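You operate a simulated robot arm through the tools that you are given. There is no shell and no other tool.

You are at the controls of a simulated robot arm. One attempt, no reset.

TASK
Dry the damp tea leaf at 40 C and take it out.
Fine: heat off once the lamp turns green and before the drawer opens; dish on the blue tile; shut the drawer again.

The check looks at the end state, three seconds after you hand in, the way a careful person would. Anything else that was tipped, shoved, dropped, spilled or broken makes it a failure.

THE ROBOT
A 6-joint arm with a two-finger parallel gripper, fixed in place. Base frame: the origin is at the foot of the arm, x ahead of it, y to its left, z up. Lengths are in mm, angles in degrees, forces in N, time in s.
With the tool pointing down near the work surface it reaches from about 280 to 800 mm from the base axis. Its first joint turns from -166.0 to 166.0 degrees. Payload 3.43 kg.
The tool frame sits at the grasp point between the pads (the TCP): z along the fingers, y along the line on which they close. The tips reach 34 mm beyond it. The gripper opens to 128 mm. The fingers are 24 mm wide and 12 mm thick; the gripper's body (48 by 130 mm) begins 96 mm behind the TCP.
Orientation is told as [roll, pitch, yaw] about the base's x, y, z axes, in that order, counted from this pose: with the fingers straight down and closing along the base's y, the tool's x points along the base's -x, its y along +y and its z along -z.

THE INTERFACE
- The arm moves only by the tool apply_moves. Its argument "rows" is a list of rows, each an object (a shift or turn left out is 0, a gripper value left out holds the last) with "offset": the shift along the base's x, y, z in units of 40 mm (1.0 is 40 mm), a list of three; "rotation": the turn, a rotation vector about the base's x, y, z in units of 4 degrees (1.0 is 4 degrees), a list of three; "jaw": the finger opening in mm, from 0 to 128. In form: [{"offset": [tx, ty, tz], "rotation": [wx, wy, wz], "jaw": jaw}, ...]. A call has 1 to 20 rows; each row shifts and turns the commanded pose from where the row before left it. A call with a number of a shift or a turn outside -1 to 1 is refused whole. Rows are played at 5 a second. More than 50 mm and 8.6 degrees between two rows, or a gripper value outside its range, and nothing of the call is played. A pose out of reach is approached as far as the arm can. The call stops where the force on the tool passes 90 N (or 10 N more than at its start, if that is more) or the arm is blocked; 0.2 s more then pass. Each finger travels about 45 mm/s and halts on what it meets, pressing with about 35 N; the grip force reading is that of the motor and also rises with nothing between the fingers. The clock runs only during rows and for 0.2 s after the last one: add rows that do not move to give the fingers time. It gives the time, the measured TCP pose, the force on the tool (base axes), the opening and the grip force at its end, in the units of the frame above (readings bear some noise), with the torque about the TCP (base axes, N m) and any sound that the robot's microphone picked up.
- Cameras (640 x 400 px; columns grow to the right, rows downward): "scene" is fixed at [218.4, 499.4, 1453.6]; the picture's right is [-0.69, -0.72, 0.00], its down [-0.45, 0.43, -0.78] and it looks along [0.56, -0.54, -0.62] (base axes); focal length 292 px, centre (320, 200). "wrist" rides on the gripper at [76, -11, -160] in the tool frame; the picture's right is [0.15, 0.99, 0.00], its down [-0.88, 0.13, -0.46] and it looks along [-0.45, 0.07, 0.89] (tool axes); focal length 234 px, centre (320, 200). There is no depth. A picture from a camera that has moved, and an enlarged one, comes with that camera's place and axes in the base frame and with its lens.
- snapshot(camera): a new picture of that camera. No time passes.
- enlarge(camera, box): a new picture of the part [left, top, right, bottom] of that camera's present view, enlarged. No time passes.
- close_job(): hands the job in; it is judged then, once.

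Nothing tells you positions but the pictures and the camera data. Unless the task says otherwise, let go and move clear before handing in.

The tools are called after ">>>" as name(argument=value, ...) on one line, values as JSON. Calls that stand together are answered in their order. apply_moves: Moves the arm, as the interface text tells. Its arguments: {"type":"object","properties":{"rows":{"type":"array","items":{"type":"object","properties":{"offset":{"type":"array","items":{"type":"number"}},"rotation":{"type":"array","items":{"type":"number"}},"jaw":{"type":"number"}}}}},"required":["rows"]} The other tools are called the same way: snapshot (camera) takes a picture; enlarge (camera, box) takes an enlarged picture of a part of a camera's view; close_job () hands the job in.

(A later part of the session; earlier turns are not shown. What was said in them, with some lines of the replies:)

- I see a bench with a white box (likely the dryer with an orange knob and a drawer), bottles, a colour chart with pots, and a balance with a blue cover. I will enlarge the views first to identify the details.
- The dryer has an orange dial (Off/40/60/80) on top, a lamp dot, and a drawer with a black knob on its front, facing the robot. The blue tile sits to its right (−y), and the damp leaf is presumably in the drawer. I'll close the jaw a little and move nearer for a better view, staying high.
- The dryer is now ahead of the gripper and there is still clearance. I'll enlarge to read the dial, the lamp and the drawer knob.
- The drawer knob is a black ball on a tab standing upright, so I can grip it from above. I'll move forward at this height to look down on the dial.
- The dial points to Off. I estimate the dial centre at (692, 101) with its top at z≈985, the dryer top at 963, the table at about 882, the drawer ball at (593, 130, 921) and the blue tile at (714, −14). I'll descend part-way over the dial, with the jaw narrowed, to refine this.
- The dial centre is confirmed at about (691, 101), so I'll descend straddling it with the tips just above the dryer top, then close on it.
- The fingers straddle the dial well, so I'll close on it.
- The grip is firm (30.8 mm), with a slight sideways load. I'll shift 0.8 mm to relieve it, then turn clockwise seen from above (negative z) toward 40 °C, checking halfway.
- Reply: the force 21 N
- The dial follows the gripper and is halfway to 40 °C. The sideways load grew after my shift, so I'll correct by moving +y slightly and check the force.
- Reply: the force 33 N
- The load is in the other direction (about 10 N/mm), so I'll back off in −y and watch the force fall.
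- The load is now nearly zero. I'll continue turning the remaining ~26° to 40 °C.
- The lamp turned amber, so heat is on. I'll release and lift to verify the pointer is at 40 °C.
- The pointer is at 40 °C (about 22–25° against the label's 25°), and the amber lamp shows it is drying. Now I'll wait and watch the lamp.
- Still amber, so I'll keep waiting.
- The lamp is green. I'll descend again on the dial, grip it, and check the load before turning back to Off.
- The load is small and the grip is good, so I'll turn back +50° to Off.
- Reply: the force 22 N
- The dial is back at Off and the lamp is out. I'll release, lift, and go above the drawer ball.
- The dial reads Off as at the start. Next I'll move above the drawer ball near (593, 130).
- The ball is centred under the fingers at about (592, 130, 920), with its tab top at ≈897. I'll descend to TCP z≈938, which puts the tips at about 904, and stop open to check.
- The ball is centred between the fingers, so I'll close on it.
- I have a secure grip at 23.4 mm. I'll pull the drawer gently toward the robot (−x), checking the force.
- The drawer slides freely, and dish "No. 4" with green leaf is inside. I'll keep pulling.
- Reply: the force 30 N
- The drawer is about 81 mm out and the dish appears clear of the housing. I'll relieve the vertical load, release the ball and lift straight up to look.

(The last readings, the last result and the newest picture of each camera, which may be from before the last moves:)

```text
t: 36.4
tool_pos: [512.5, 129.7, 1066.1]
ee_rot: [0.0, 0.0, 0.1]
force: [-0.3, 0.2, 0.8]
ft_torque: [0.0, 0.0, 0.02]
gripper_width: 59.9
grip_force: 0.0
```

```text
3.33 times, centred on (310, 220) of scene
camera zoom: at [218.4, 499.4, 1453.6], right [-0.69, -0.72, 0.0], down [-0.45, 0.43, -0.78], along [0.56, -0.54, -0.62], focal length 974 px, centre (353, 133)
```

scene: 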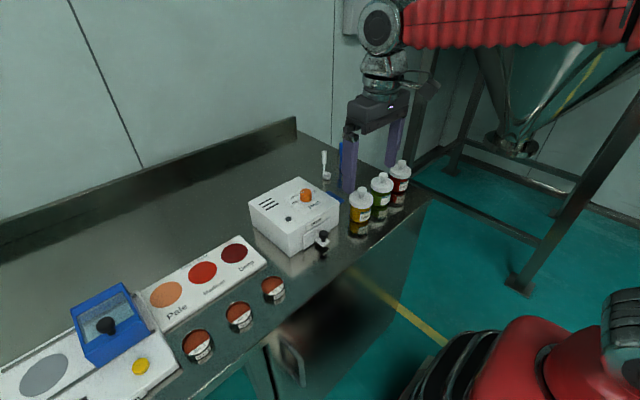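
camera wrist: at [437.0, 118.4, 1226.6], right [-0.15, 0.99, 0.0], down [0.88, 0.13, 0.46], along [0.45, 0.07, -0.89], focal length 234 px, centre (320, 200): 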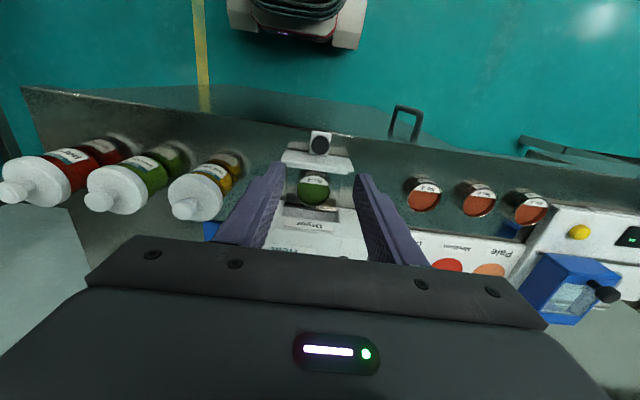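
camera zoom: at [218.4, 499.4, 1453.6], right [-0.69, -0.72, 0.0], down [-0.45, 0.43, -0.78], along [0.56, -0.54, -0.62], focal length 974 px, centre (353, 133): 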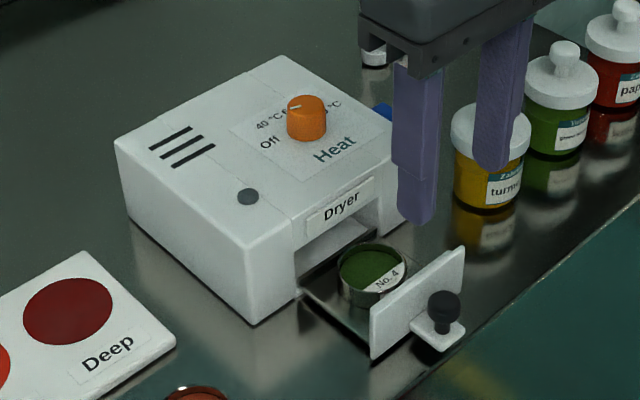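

The drawer is open with the dish exposed. I'll move forward over it for a close look.

>>> apply_moves(rows=[{"offset": [0.8, 0, 0], "jaw": 90}, {"offset": [0.8, 0, 0]}, {}, {}])

>>> snapshot(camera="wrist")

>>> enlarge(camera="wrist", box=[240, 70, 400, 200])

>>> enlarge(camera="scene", box=[290, 215, 360, 275])

```text
t: 37.4
tool_pos: [575.4, 129.5, 1066.4]
ee_rot: [0.0, 0.0, 0.0]
force: [-0.5, -0.1, -0.4]
ft_torque: [-0.04, 0.03, 0.01]
gripper_width: 89.8
grip_force: 0.0
```

```text
taken
camera wrist: at [501.1, 118.1, 1225.9], right [-0.15, 0.99, 0.0], down [0.88, 0.13, 0.46], along [0.45, 0.07, -0.89], focal length 234 px, centre (320, 200)
```

wrist: 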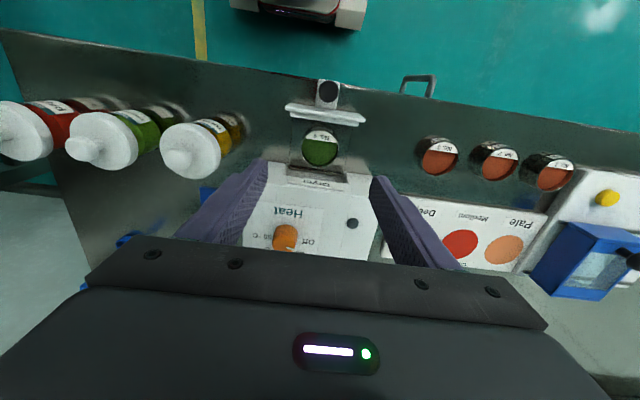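

```text
3.08 times, centred on (320, 135) of wrist
camera zoom: at [501.1, 118.1, 1225.9], right [-0.15, 0.99, 0.0], down [0.88, 0.13, 0.46], along [0.45, 0.07, -0.89], focal length 720 px, centre (320, 400)
```

zoom: 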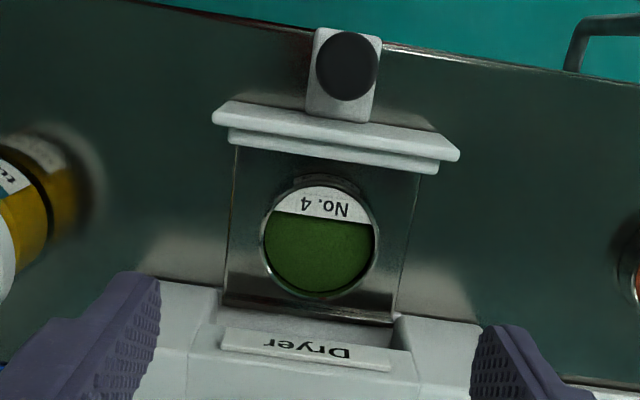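

```text
6.67 times, centred on (325, 245) of scene
camera zoom: at [218.4, 499.4, 1453.6], right [-0.69, -0.72, 0.0], down [-0.45, 0.43, -0.78], along [0.56, -0.54, -0.62], focal length 1949 px, centre (287, -100)
```

zoom: 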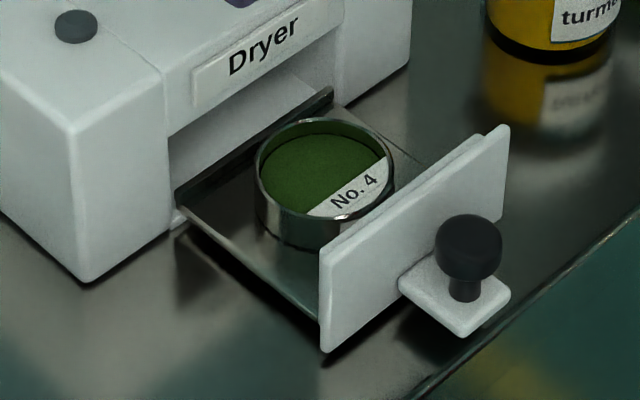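

Dish No. 4 is an open steel tin about 52 mm across, centred near (585, 130.5), with its rim at z≈907. I'll move above it and lower part-way to check clearance to the tray sides.

>>> apply_moves(rows=[{"offset": [0.24, 0.025, 0], "jaw": 64}, {"offset": [0, 0, -0.9]}, {"offset": [0, 0, -0.9]}, {}])

>>> enlarge(camera="wrist", box=[220, 70, 420, 240])

>>> enlarge(camera="scene", box=[280, 195, 360, 275])

```text
t: 38.4
tool_pos: [585.4, 131.3, 995.3]
ee_rot: [0.0, 0.0, 0.0]
force: [0.5, 0.1, -0.4]
ft_torque: [0.04, 0.0, 0.04]
gripper_width: 64.0
grip_force: 0.1
```

```text
2.35 times, centred on (320, 155) of wrist
camera zoom: at [510.6, 120.2, 1153.8], right [-0.15, 0.99, 0.0], down [0.88, 0.13, 0.46], along [0.45, 0.07, -0.89], focal length 551 px, centre (320, 306)
```

zoom: 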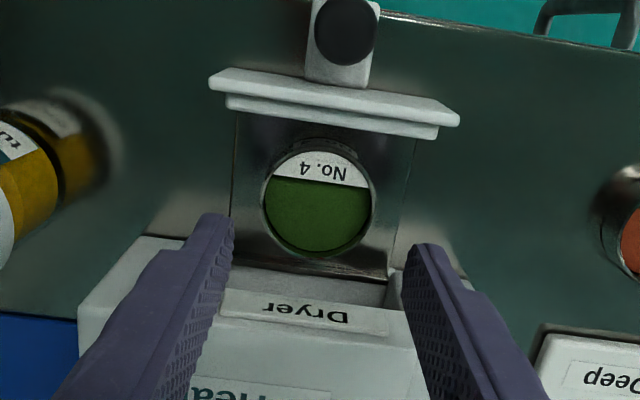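

```text
5.00 times, centred on (320, 235) of scene
camera zoom: at [218.4, 499.4, 1453.6], right [-0.69, -0.72, 0.0], down [-0.45, 0.43, -0.78], along [0.56, -0.54, -0.62], focal length 1462 px, centre (320, 25)
```

zoom: 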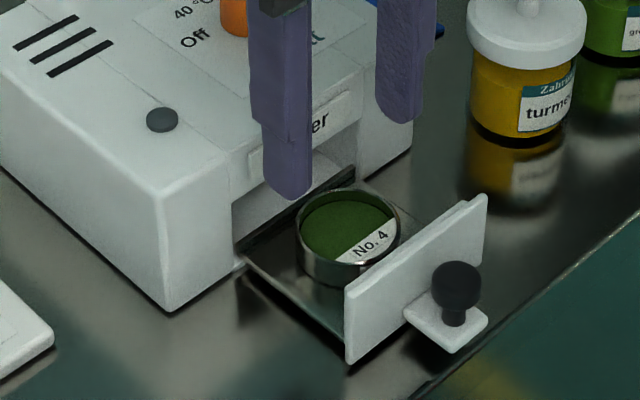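

The tray edges look low and the dish is centred. I'll correct slightly in x/y and descend to put the tips near rim level, still open.

>>> apply_moves(rows=[{"offset": [-0.035, -0.02, -0.5], "jaw": 61}, {"offset": [0, 0, -0.5]}, {"offset": [0, 0, -0.45]}, {}, {}])

>>> enlarge(camera="wrist", box=[230, 110, 410, 245])

>>> enlarge(camera="scene", box=[280, 195, 360, 275])

```text
t: 39.6
tool_pos: [584.3, 130.4, 937.7]
ee_rot: [0.0, 0.0, 0.0]
force: [1.0, -0.2, 0.5]
ft_torque: [-0.01, 0.0, -0.01]
gripper_width: 61.1
grip_force: 0.1
```

```text
2.96 times, centred on (320, 178) of wrist
camera zoom: at [509.3, 119.7, 1096.7], right [-0.15, 0.99, 0.0], down [0.88, 0.13, 0.46], along [0.45, 0.07, -0.89], focal length 694 px, centre (320, 267)
```

zoom: 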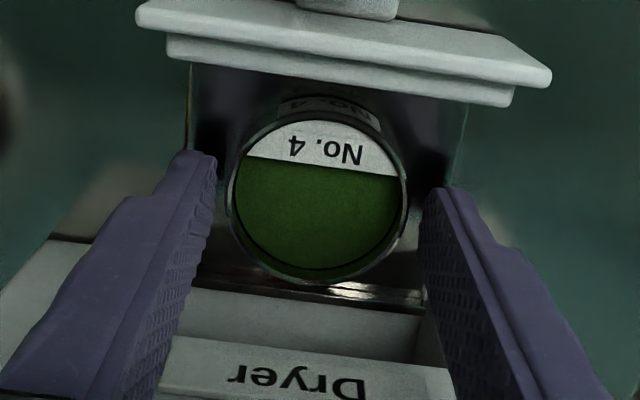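

```text
5.00 times, centred on (320, 235) of scene
camera zoom: at [218.4, 499.4, 1453.6], right [-0.69, -0.72, 0.0], down [-0.45, 0.43, -0.78], along [0.56, -0.54, -0.62], focal length 1462 px, centre (320, 25)
```

zoom: 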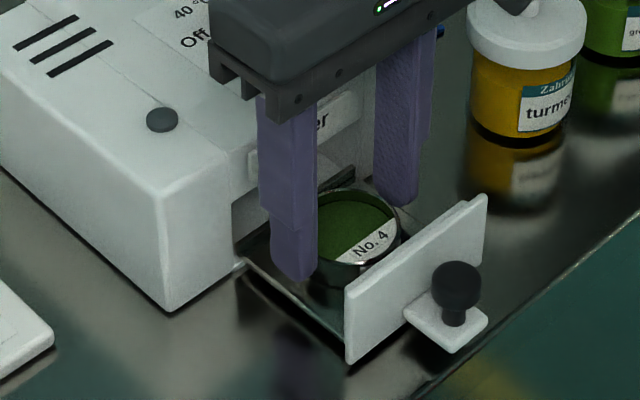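

The tips are alongside the dish with clearance both sides. I'll lower 9 mm more and close.

>>> apply_moves(rows=[{"offset": [0, 0, -0.12]}, {"offset": [0, 0, -0.1]}, {}, {"jaw": 30}, {}, {}, {}, {}])

>>> enlarge(camera="wrist", box=[230, 110, 410, 245])

>>> enlarge(camera="scene", box=[280, 195, 360, 275])

```text
t: 41.4
tool_pos: [585.1, 131.4, 928.2]
ee_rot: [0.0, 0.0, 0.0]
force: [-0.1, -1.2, -0.3]
ft_torque: [-0.01, 0.0, 0.01]
gripper_width: 52.8
grip_force: 35.2
```

```text
2.96 times, centred on (320, 178) of wrist
camera zoom: at [509.2, 119.3, 1087.7], right [-0.15, 0.99, 0.0], down [0.88, 0.13, 0.46], along [0.45, 0.07, -0.89], focal length 694 px, centre (320, 267)
```

zoom: 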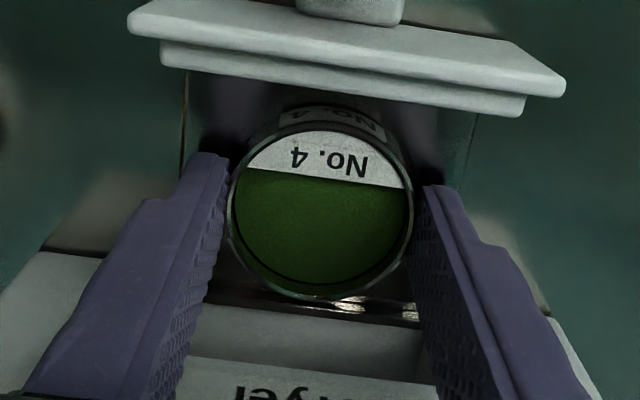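

```text
5.00 times, centred on (320, 235) of scene
camera zoom: at [218.4, 499.4, 1453.6], right [-0.69, -0.72, 0.0], down [-0.45, 0.43, -0.78], along [0.56, -0.54, -0.62], focal length 1462 px, centre (320, 25)
```

zoom: 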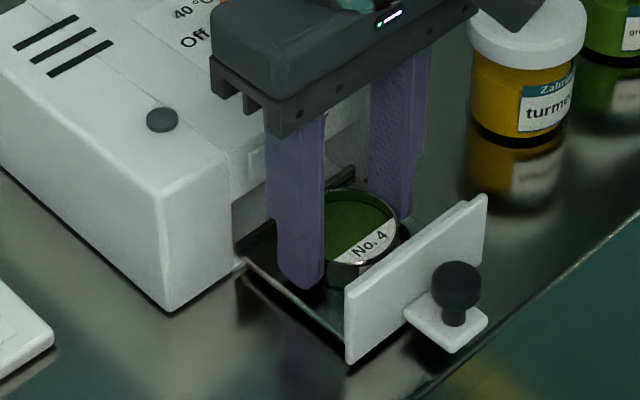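

Dish No. 4 is gripped at 52.8 mm. I'll lift it a little and verify it's held level.

>>> apply_moves(rows=[{"offset": [0, 0, 0.2]}, {"offset": [0, 0, 0.3]}, {"offset": [0, 0, 0.4]}, {"offset": [0, 0, 0.4]}, {}])

>>> enlarge(camera="scene", box=[270, 175, 370, 275])

>>> enlarge(camera="wrist", box=[230, 110, 410, 245])

```text
t: 42.6
tool_pos: [583.3, 130.1, 979.9]
ee_rot: [0.0, 0.0, 0.0]
force: [0.3, 0.3, 0.1]
ft_torque: [-0.01, -0.02, 0.0]
gripper_width: 53.1
grip_force: 35.2
```

```text
4.00 times, centred on (320, 225) of scene
camera zoom: at [218.4, 499.4, 1453.6], right [-0.69, -0.72, 0.0], down [-0.45, 0.43, -0.78], along [0.56, -0.54, -0.62], focal length 1169 px, centre (320, 100)
```

zoom: 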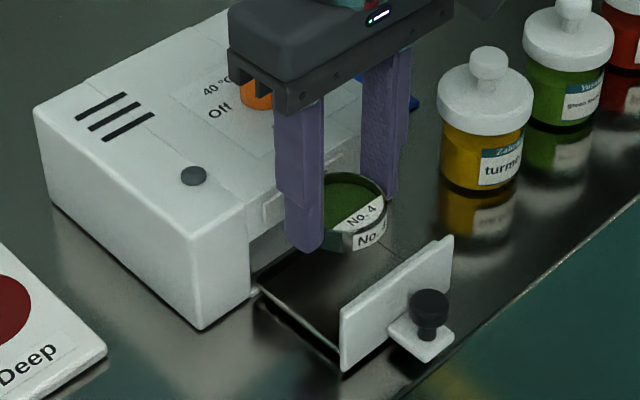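

```text
2.96 times, centred on (320, 178) of wrist
camera zoom: at [509.2, 119.2, 1139.3], right [-0.15, 0.99, 0.0], down [0.88, 0.13, 0.46], along [0.45, 0.07, -0.89], focal length 694 px, centre (320, 267)
```

zoom: 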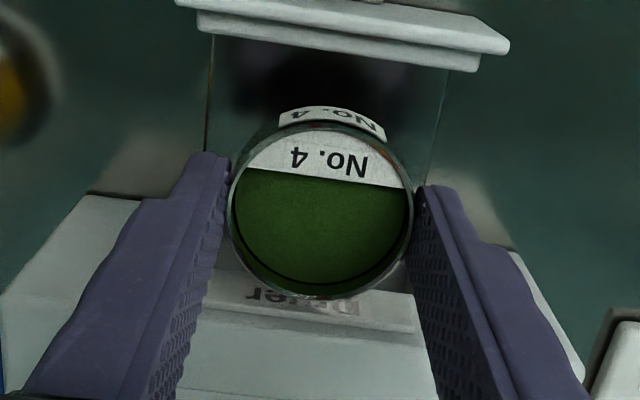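

The dish is held level. I'll raise it above the dial height and carry it to above the blue tile near (714, −14).

>>> apply_moves(rows=[{"offset": [0, 0, 0.5]}, {"offset": [0, 0, 0.8]}, {"offset": [0, 0, 0.7]}, {"offset": [0.3, -0.33, 0]}, {"offset": [0.5, -0.55, 0]}, {"offset": [0.55, -0.61, 0]}, {"offset": [0.55, -0.61, 0]}, {"offset": [0.55, -0.61, 0]}, {"offset": [0.45, -0.5, 0]}, {"offset": [0.35, -0.39, 0]}, {}])

>>> snapshot(camera="wrist")

>>> enlarge(camera="scene", box=[260, 100, 420, 260])

```text
t: 45.0
tool_pos: [714.0, -13.6, 1059.6]
ee_rot: [0.1, 0.0, 0.0]
force: [0.4, 0.0, -0.8]
ft_torque: [-0.03, 0.0, 0.01]
gripper_width: 52.6
grip_force: 35.6
```

```text
taken
camera wrist: at [639.9, -24.6, 1219.3], right [-0.15, 0.99, 0.0], down [0.88, 0.13, 0.46], along [0.45, 0.07, -0.89], focal length 234 px, centre (320, 200)
```

wrist: 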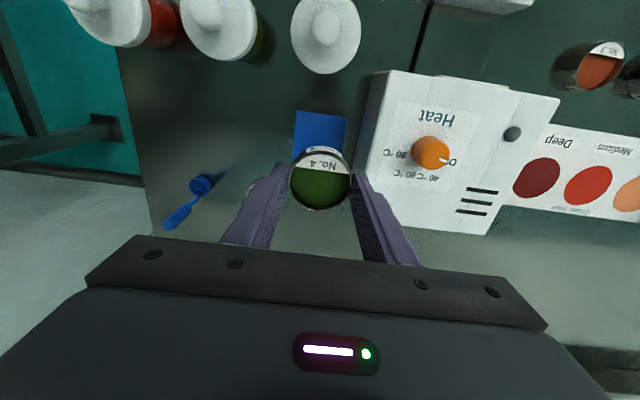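

```text
2.50 times, centred on (340, 180) of scene
camera zoom: at [218.4, 499.4, 1453.6], right [-0.69, -0.72, 0.0], down [-0.45, 0.43, -0.78], along [0.56, -0.54, -0.62], focal length 731 px, centre (270, 250)
```

zoom: 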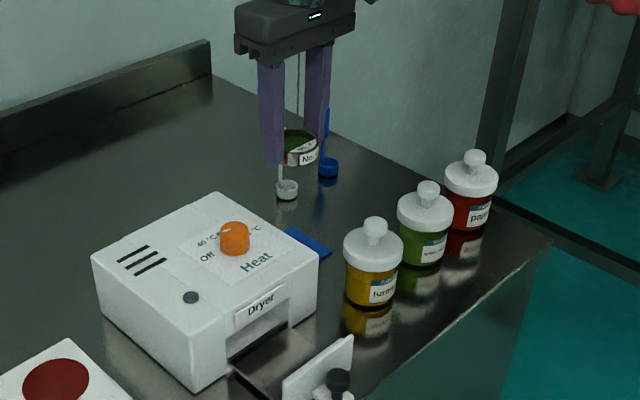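

The dish is above the tile, and the spoons stand upright farther back (around x≈809), clear of the descent. I'll zoom in to verify the tile's position relative to the dish.

>>> enlarge(camera="wrist", box=[250, 90, 390, 230])

>>> enlarge(camera="scene", box=[310, 130, 400, 220])

```text
2.86 times, centred on (320, 160) of wrist
camera zoom: at [639.9, -24.6, 1219.3], right [-0.15, 0.99, 0.0], down [0.88, 0.13, 0.46], along [0.45, 0.07, -0.89], focal length 669 px, centre (320, 314)
```

zoom: 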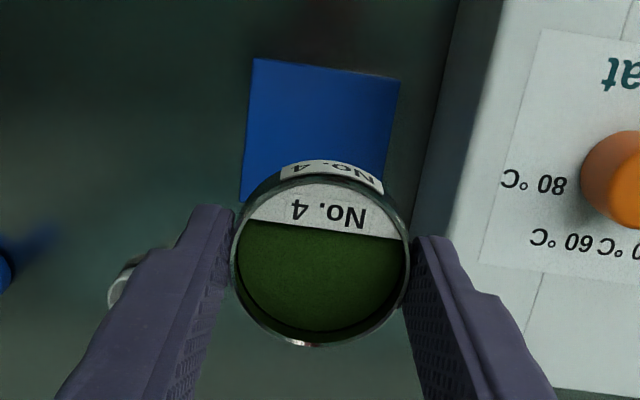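

```text
4.44 times, centred on (355, 175) of scene
camera zoom: at [218.4, 499.4, 1453.6], right [-0.69, -0.72, 0.0], down [-0.45, 0.43, -0.78], along [0.56, -0.54, -0.62], focal length 1299 px, centre (164, 311)
```

zoom: 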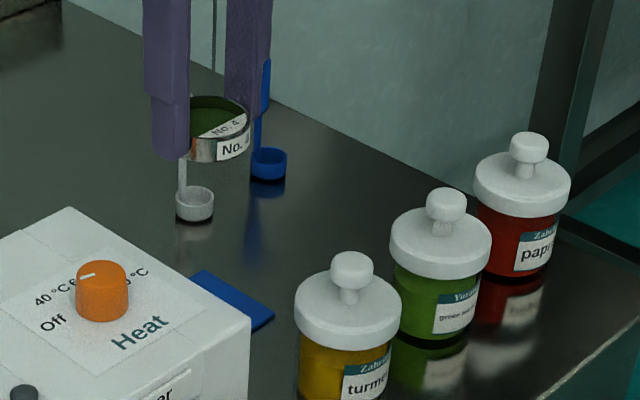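

The tile centre is about (716, −15), so I'll shift slightly and descend to just above it.

>>> apply_moves(rows=[{"offset": [0.05, -0.03, -0.4]}, {"offset": [0, 0, -0.8]}, {"offset": [0, 0, -0.8]}, {"offset": [0, 0, -0.6]}, {"offset": [0, 0, -0.4]}, {}])

>>> enlarge(camera="scene", box=[290, 130, 400, 240])

>>> enlarge(camera="wrist", box=[250, 90, 390, 230])

```text
t: 46.4
tool_pos: [717.3, -15.4, 939.7]
ee_rot: [0.0, -0.1, 0.0]
force: [1.0, 0.3, -1.0]
ft_torque: [-0.08, -0.02, -0.01]
gripper_width: 53.1
grip_force: 35.4
```

```text
3.64 times, centred on (345, 185) of scene
camera zoom: at [218.4, 499.4, 1453.6], right [-0.69, -0.72, 0.0], down [-0.45, 0.43, -0.78], along [0.56, -0.54, -0.62], focal length 1063 px, centre (229, 254)
```

zoom: 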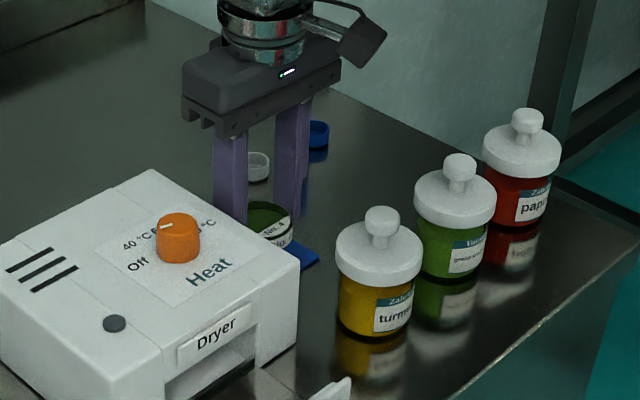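

```text
2.86 times, centred on (320, 160) of wrist
camera zoom: at [642.4, -26.5, 1098.9], right [-0.15, 0.99, 0.0], down [0.88, 0.13, 0.46], along [0.45, 0.07, -0.89], focal length 669 px, centre (320, 314)
```

zoom: 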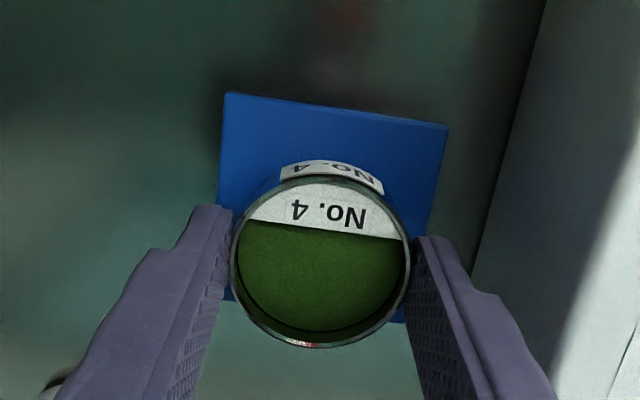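

The dish is centred over the tile. I'll lower slowly, watching the force for contact.

>>> apply_moves(rows=[{"offset": [-0.02, 0, -0.1]}, {"offset": [0, 0, -0.1]}, {"offset": [0, 0, -0.05]}, {}])

>>> enlarge(camera="wrist", box=[250, 90, 390, 230])

```text
t: 47.4
tool_pos: [715.9, -15.3, 930.3]
ee_rot: [0.0, 0.0, -0.1]
force: [0.0, 0.7, -0.7]
ft_torque: [0.0, 0.04, 0.01]
gripper_width: 52.9
grip_force: 35.5
```

```text
2.86 times, centred on (320, 160) of wrist
camera zoom: at [641.1, -26.1, 1088.9], right [-0.15, 0.99, 0.0], down [0.88, 0.13, 0.46], along [0.45, 0.07, -0.89], focal length 669 px, centre (320, 314)
```

zoom: 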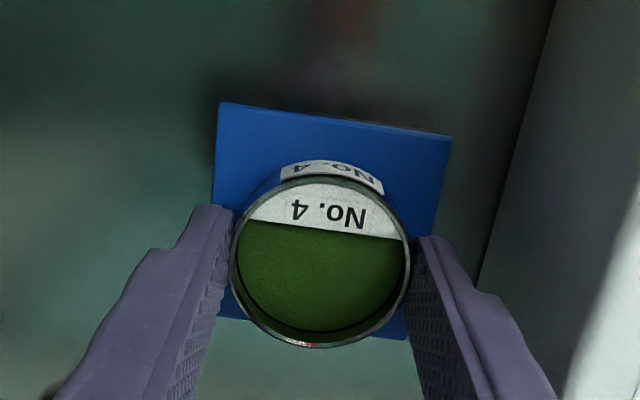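

>>> apply_moves(rows=[{"offset": [0, 0, -0.05]}, {"offset": [0, 0, -0.03]}, {}])

```text
t: 48.2
tool_pos: [716.9, -15.6, 927.1]
ee_rot: [0.0, 0.0, 0.0]
force: [-0.2, 1.0, 0.1]
ft_torque: [-0.02, -0.04, 0.01]
gripper_width: 52.9
grip_force: 35.1
```

No contact yet (z≈927), so I'll continue down in 1–2 mm steps.

>>> apply_moves(rows=[{"offset": [0, 0, -0.03]}, {"offset": [0, 0, -0.03]}, {}])

>>> enlarge(camera="wrist", box=[250, 90, 390, 230])

>>> enlarge(camera="scene", box=[310, 160, 370, 220])

```text
t: 49.0
tool_pos: [716.0, -15.4, 923.8]
ee_rot: [0.1, 0.0, 0.0]
force: [0.3, 0.4, 0.4]
ft_torque: [-0.04, -0.01, 0.02]
gripper_width: 52.8
grip_force: 35.2
```

```text
2.86 times, centred on (320, 160) of wrist
camera zoom: at [640.8, -26.3, 1083.3], right [-0.15, 0.99, 0.0], down [0.88, 0.13, 0.46], along [0.45, 0.07, -0.89], focal length 669 px, centre (320, 314)
```

zoom: 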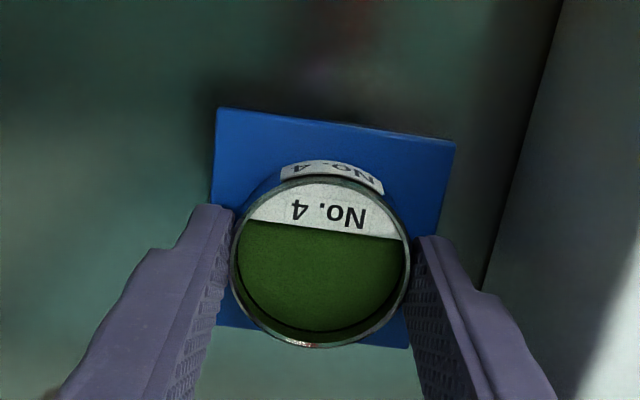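

```text
6.67 times, centred on (340, 190) of scene
camera zoom: at [218.4, 499.4, 1453.6], right [-0.69, -0.72, 0.0], down [-0.45, 0.43, -0.78], along [0.56, -0.54, -0.62], focal length 1949 px, centre (187, 267)
```

zoom: 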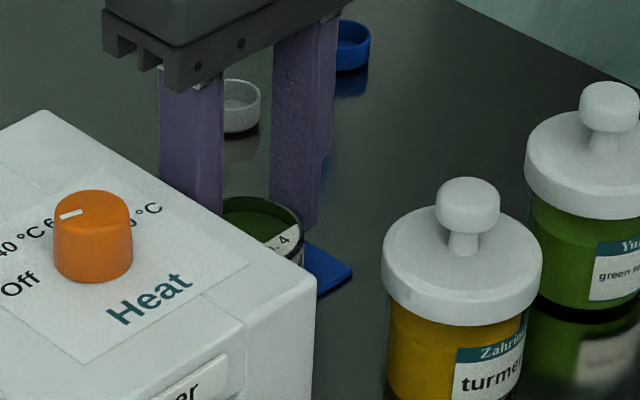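

>>> apply_moves(rows=[{"offset": [0, 0, -0.03]}, {"offset": [0, 0, -0.03]}, {}])

```text
t: 49.8
tool_pos: [716.2, -15.5, 921.7]
ee_rot: [0.0, 0.0, 0.1]
force: [-0.3, 0.3, -0.2]
ft_torque: [-0.04, -0.04, -0.02]
gripper_width: 52.9
grip_force: 34.8
```

>>> apply_moves(rows=[{"offset": [0, 0, -0.03]}, {"offset": [0, 0, -0.03]}, {}])

>>> enlarge(camera="wrist", box=[250, 90, 390, 230])

```text
t: 50.6
tool_pos: [715.7, -15.3, 919.7]
ee_rot: [0.0, -0.1, 0.0]
force: [-1.9, -0.6, 15.1]
ft_torque: [-0.03, 0.17, 0.01]
gripper_width: 52.8
grip_force: 35.0
```

```text
2.86 times, centred on (320, 160) of wrist
camera zoom: at [640.2, -26.2, 1080.2], right [-0.15, 0.99, 0.0], down [0.88, 0.13, 0.46], along [0.45, 0.07, -0.89], focal length 669 px, centre (320, 314)
```

zoom: 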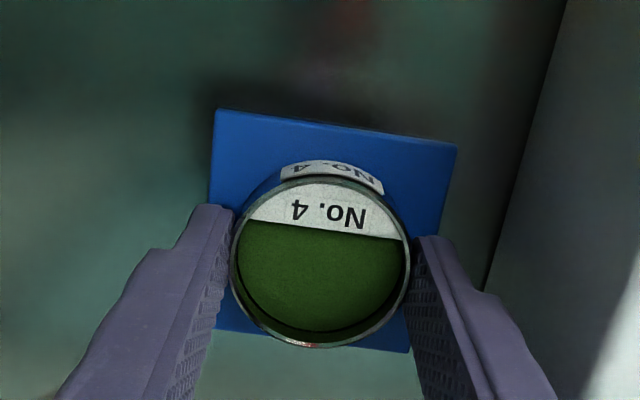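

Contact at 15 N, so the dish is on the tile. I'll ease off ~1 mm, open the fingers modestly (the dryer side is close), and lift straight up.

>>> apply_moves(rows=[{"offset": [0, 0, 0.025]}, {}, {"jaw": 58}, {"jaw": 63}, {}, {}])

>>> enlarge(camera="wrist", box=[250, 90, 390, 230])

```text
t: 52.0
tool_pos: [715.9, -16.1, 919.6]
ee_rot: [0.0, 0.0, 0.0]
force: [-0.7, 0.1, 0.0]
ft_torque: [-0.06, -0.02, -0.02]
gripper_width: 62.9
grip_force: 0.2
```

```text
2.86 times, centred on (320, 160) of wrist
camera zoom: at [640.3, -26.2, 1079.6], right [-0.15, 0.99, 0.0], down [0.88, 0.13, 0.46], along [0.45, 0.07, -0.89], focal length 669 px, centre (320, 314)
```

zoom: 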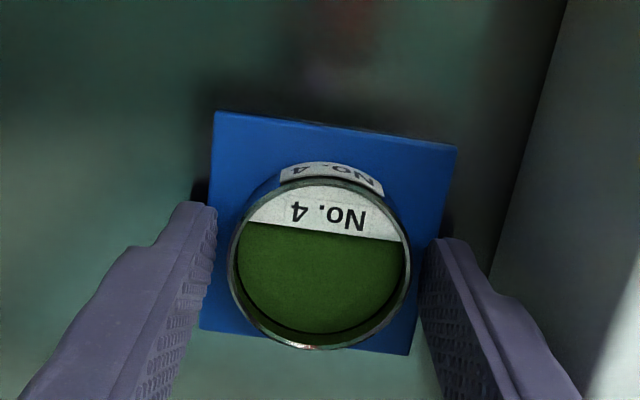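

The dish sits on the tile and the fingers are clear on both sides. Lifting straight up.

>>> apply_moves(rows=[{"offset": [0, 0, 0.3]}, {"offset": [0, 0, 0.6]}, {"offset": [0, 0, 0.9]}, {"offset": [0, 0, 0.9]}, {"offset": [0, 0, 0.9]}, {}])

>>> snapshot(camera="wrist")

>>> enlarge(camera="scene", box=[250, 130, 420, 280])

```text
t: 53.4
tool_pos: [715.6, -14.8, 1063.1]
ee_rot: [0.1, 0.0, 0.1]
force: [-0.2, 0.4, 0.5]
ft_torque: [-0.01, 0.01, 0.03]
gripper_width: 63.1
grip_force: 0.0
```

```text
taken
camera wrist: at [640.5, -26.5, 1223.3], right [-0.15, 0.99, 0.0], down [0.88, 0.13, 0.46], along [0.45, 0.07, -0.89], focal length 234 px, centre (320, 200)
```

wrist: 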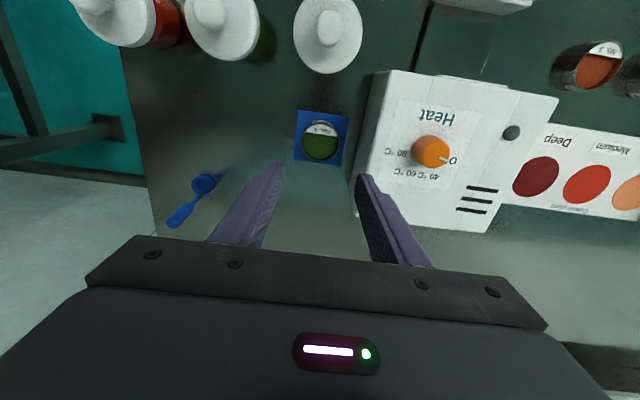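

```text
2.67 times, centred on (335, 205) of scene
camera zoom: at [218.4, 499.4, 1453.6], right [-0.69, -0.72, 0.0], down [-0.45, 0.43, -0.78], along [0.56, -0.54, -0.62], focal length 780 px, centre (280, 187)
```

zoom: 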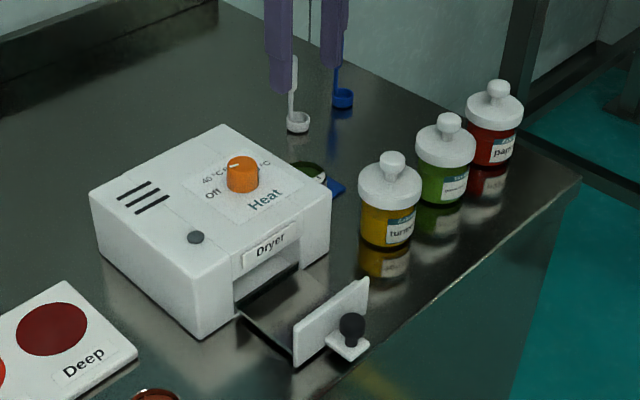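

The dish is on the blue tile and everything is upright. Next I'll go back above the drawer ball at about (512, 130).

>>> apply_moves(rows=[{"offset": [-0.85, 0.604, 0]}, {"offset": [-0.85, 0.604, 0]}, {"offset": [-0.85, 0.604, 0]}, {"offset": [-0.85, 0.604, 0]}, {"offset": [-0.85, 0.604, 0]}, {"offset": [-0.84, 0.604, 0]}, {"offset": [0, 0, -0.6]}, {}])

>>> enlarge(camera="wrist", box=[240, 90, 400, 230])

>>> enlarge(camera="scene", box=[250, 130, 420, 280])

```text
t: 55.2
tool_pos: [513.4, 129.9, 1040.1]
ee_rot: [0.0, -0.1, 0.1]
force: [-0.1, 0.6, -0.2]
ft_torque: [0.04, -0.03, 0.0]
gripper_width: 63.1
grip_force: 0.1
```

```text
2.86 times, centred on (320, 160) of wrist
camera zoom: at [437.0, 118.5, 1198.9], right [-0.15, 0.99, 0.0], down [0.88, 0.13, 0.46], along [0.45, 0.07, -0.89], focal length 669 px, centre (320, 314)
```

zoom: 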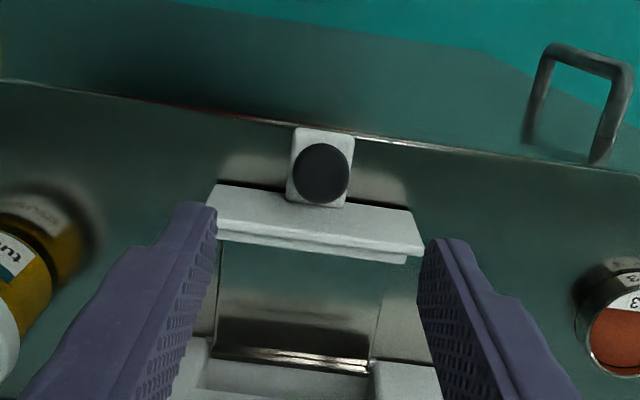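

```text
2.67 times, centred on (335, 205) of scene
camera zoom: at [218.4, 499.4, 1453.6], right [-0.69, -0.72, 0.0], down [-0.45, 0.43, -0.78], along [0.56, -0.54, -0.62], focal length 780 px, centre (280, 187)
```

zoom: 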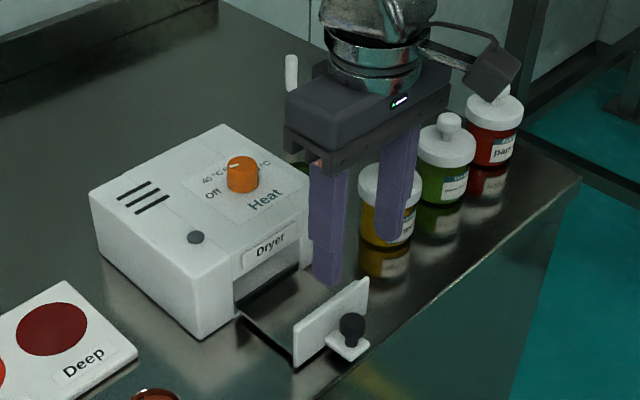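

The ball is at about (511, 130). I'll descend straddling it as before.

>>> apply_moves(rows=[{"offset": [-0.04, 0, -0.85], "jaw": 56}, {"offset": [0, 0, -0.85]}, {"offset": [0, 0, -0.5]}, {"offset": [0, 0, -0.35]}, {}])

>>> enlarge(camera="wrist", box=[240, 100, 400, 230])

```text
t: 56.4
tool_pos: [510.6, 128.8, 937.8]
ee_rot: [0.0, 0.1, -0.1]
force: [-1.3, -0.7, -0.3]
ft_torque: [0.01, 0.01, 0.0]
gripper_width: 56.2
grip_force: 0.1
```

```text
3.08 times, centred on (320, 165) of wrist
camera zoom: at [434.9, 118.8, 1097.3], right [-0.15, 0.99, 0.0], down [0.88, 0.13, 0.46], along [0.45, 0.07, -0.89], focal length 720 px, centre (320, 308)
```

zoom: 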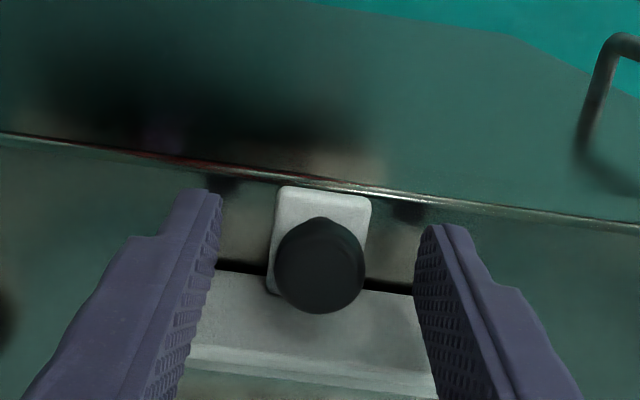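

Now I'll close on the ball and push the drawer back in, most of the way first.

>>> apply_moves(rows=[{"jaw": 10}, {}, {}, {}, {"offset": [0.2, 0, 0]}, {"offset": [0.3, 0, 0]}, {"offset": [0.3, 0, 0]}, {"offset": [0.3, 0, 0]}, {"offset": [0.3, 0, 0]}, {"offset": [0.3, 0, 0]}, {}])

>>> enlarge(camera="scene", box=[250, 160, 370, 280])

>>> enlarge(camera="wrist", box=[220, 100, 420, 250])

```text
t: 58.8
tool_pos: [578.2, 130.5, 937.6]
ee_rot: [0.0, 0.1, 0.0]
force: [0.0, 3.8, -13.1]
ft_torque: [0.08, 0.14, 0.0]
gripper_width: 23.4
grip_force: 44.6
```

```text
3.33 times, centred on (310, 220) of scene
camera zoom: at [218.4, 499.4, 1453.6], right [-0.69, -0.72, 0.0], down [-0.45, 0.43, -0.78], along [0.56, -0.54, -0.62], focal length 974 px, centre (353, 133)
```

zoom: 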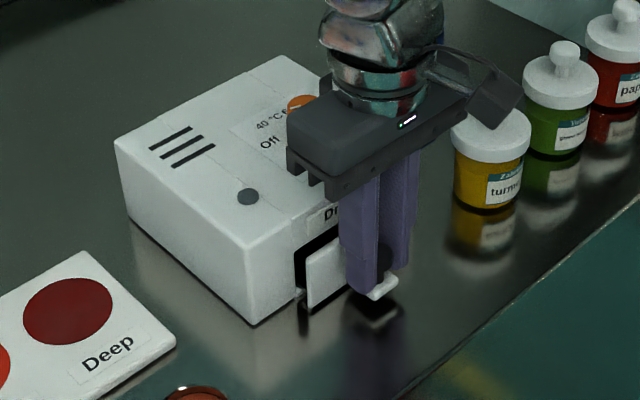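

```text
2.67 times, centred on (320, 175) of wrist
camera zoom: at [503.1, 118.8, 1097.5], right [-0.15, 0.99, 0.0], down [0.88, 0.13, 0.45], along [0.45, 0.07, -0.89], focal length 624 px, centre (320, 267)
```

zoom: 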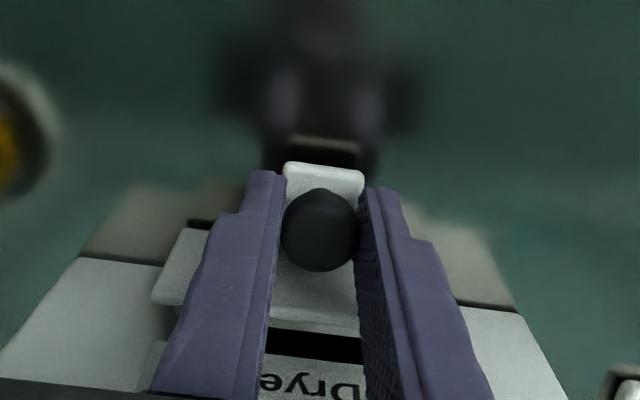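

About 14 mm remains. I'll push gently in small steps and watch for the stop.

>>> apply_moves(rows=[{"offset": [0.1, 0, -0.02]}, {"offset": [0.1, 0, 0]}, {"offset": [0.08, 0, 0]}, {}])

>>> enlarge(camera="scene", box=[260, 190, 350, 270])

```text
t: 59.8
tool_pos: [589.9, 129.5, 938.4]
ee_rot: [0.0, -0.1, 0.1]
force: [0.0, 2.1, 5.3]
ft_torque: [0.05, 0.78, 0.0]
gripper_width: 23.4
grip_force: 45.0
```

```text
5.00 times, centred on (305, 230) of scene
camera zoom: at [218.4, 499.4, 1453.6], right [-0.69, -0.72, 0.0], down [-0.45, 0.43, -0.78], along [0.56, -0.54, -0.62], focal length 1462 px, centre (395, 50)
```

zoom: 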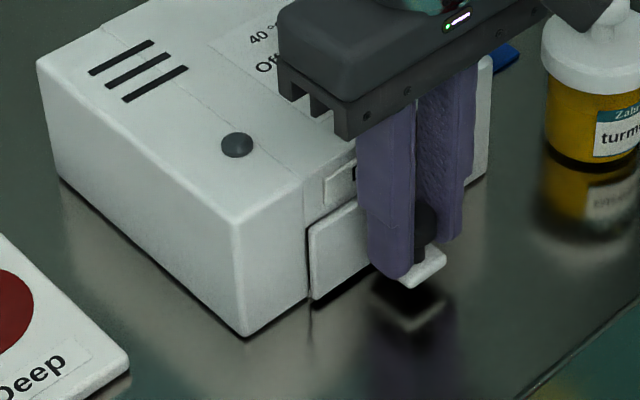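

>>> apply_moves(rows=[{"offset": [0.03, 0, 0]}, {"offset": [0.03, 0, 0]}, {}])

>>> enlarge(camera="scene", box=[260, 190, 350, 270])

```text
t: 60.6
tool_pos: [590.7, 129.1, 936.6]
ee_rot: [0.0, 0.0, 0.0]
force: [-8.9, 0.4, 11.4]
ft_torque: [0.01, -0.01, 0.02]
gripper_width: 23.5
grip_force: 44.8
```

```text
5.00 times, centred on (305, 230) of scene
camera zoom: at [218.4, 499.4, 1453.6], right [-0.69, -0.72, 0.0], down [-0.45, 0.43, -0.78], along [0.56, -0.54, -0.62], focal length 1462 px, centre (395, 50)
```

zoom: 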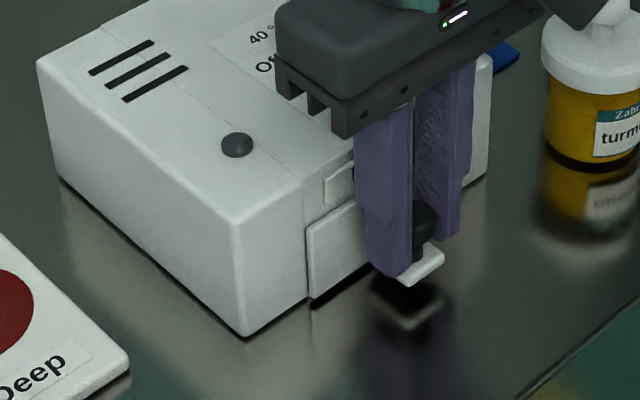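

The stop is reached (−9 N). I'll ease the vertical load, release, lift, and compare with the original closed picture.

>>> apply_moves(rows=[{"offset": [0.01, 0, 0.025]}, {}, {"jaw": 56}, {}, {}, {"offset": [0, 0, 0.6]}, {"offset": [0, 0, 0.9]}, {"offset": [0, 0, 0.9]}, {"offset": [0, 0, 0.2]}, {}])

>>> enlarge(camera="scene", box=[260, 170, 360, 270])

>>> enlarge(camera="wrist", box=[240, 100, 400, 230])

```text
t: 62.8
tool_pos: [592.4, 129.5, 1043.0]
ee_rot: [0.0, 0.0, 0.0]
force: [0.6, -0.4, -0.4]
ft_torque: [-0.01, 0.02, -0.03]
gripper_width: 56.2
grip_force: 0.1
```

```text
4.00 times, centred on (310, 220) of scene
camera zoom: at [218.4, 499.4, 1453.6], right [-0.69, -0.72, 0.0], down [-0.45, 0.43, -0.78], along [0.56, -0.54, -0.62], focal length 1169 px, centre (360, 120)
```

zoom: 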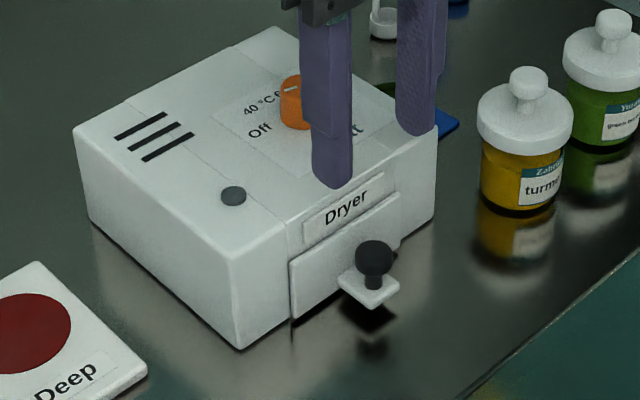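

```text
3.08 times, centred on (320, 165) of wrist
camera zoom: at [517.0, 118.9, 1201.9], right [-0.15, 0.99, 0.0], down [0.88, 0.13, 0.46], along [0.45, 0.07, -0.89], focal length 720 px, centre (320, 308)
```

zoom: 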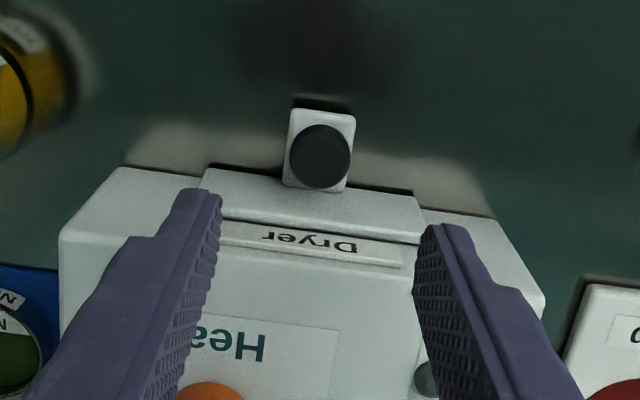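

The drawer matches the original closed picture exactly. I'll move clear and do a final check of the whole scene.

>>> apply_moves(rows=[{"offset": [0, 0, 0.9]}, {"offset": [0, 0, 0.9]}, {"offset": [-0.7, 0, 0.7]}, {"offset": [-0.9, 0, 0.5]}, {"offset": [-0.9, 0, 0.3]}, {}])

>>> snapshot(camera="scene")

>>> snapshot(camera="wrist")

>>> enlarge(camera="scene", box=[240, 130, 420, 270])

>>> enlarge(camera="wrist", box=[220, 140, 440, 262])

```text
t: 64.2
tool_pos: [492.4, 131.3, 1175.3]
ee_rot: [0.0, 0.0, -0.1]
force: [0.8, -0.4, -0.7]
ft_torque: [0.0, 0.01, 0.04]
gripper_width: 55.8
grip_force: 0.0
```

```text
taken
```

scene: 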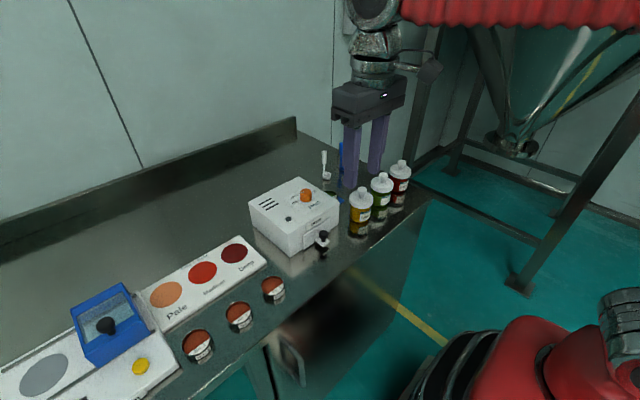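

```text
taken
camera wrist: at [416.5, 119.1, 1335.2], right [-0.15, 0.99, 0.0], down [0.88, 0.13, 0.46], along [0.45, 0.07, -0.89], focal length 234 px, centre (320, 200)
```

wrist: 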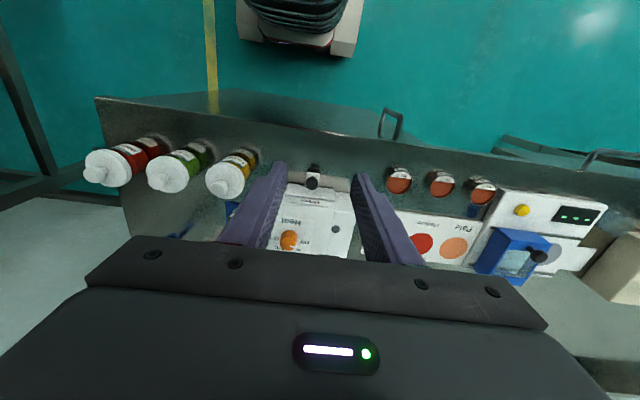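

```text
2.86 times, centred on (330, 200) of scene
camera zoom: at [218.4, 499.4, 1453.6], right [-0.69, -0.72, 0.0], down [-0.45, 0.43, -0.78], along [0.56, -0.54, -0.62], focal length 835 px, centre (291, 200)
```

zoom: 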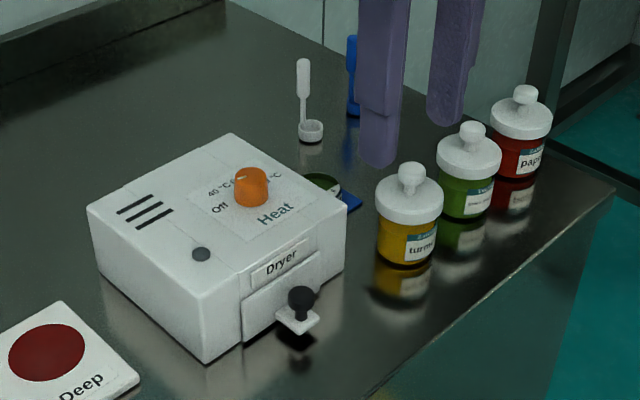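

```text
2.91 times, centred on (330, 201) of wrist
camera zoom: at [416.5, 119.1, 1335.2], right [-0.15, 0.99, 0.0], down [0.88, 0.13, 0.46], along [0.45, 0.07, -0.89], focal length 681 px, centre (291, 197)
```

zoom: 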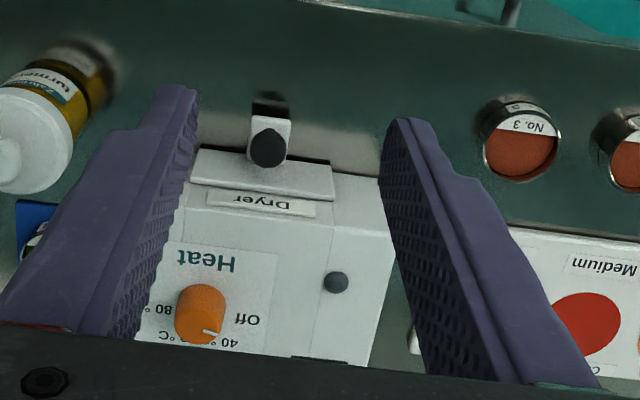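

The dial is at Off, the lamp is out, the drawer is shut, dish No. 4 is on the blue tile, and nothing else has moved. The gripper is open and well clear, so I'm handing in the job.

>>> close_job()

```text
The job is handed in.
```

The tea leaf was dried at 40 °C, and dish No. 4, which holds it, now sits on the blue tile. The job is handed in; the check's result hasn't come back.

- **Heat:** I turned the dial to 40 °C and the lamp went amber. It turned green within about 10 seconds. I then turned the dial back to Off, and the lamp went out before I opened the drawer.
- **Dish:** It was lifted out level and set down in the middle of the tile.
- **Drawer:** It is shut again. The last close-up matches the picture from before I opened it.
- **Everything else:** The bottles, spoons, pots and colour plate look where they were at the start. The gripper is open and clear of the bench.
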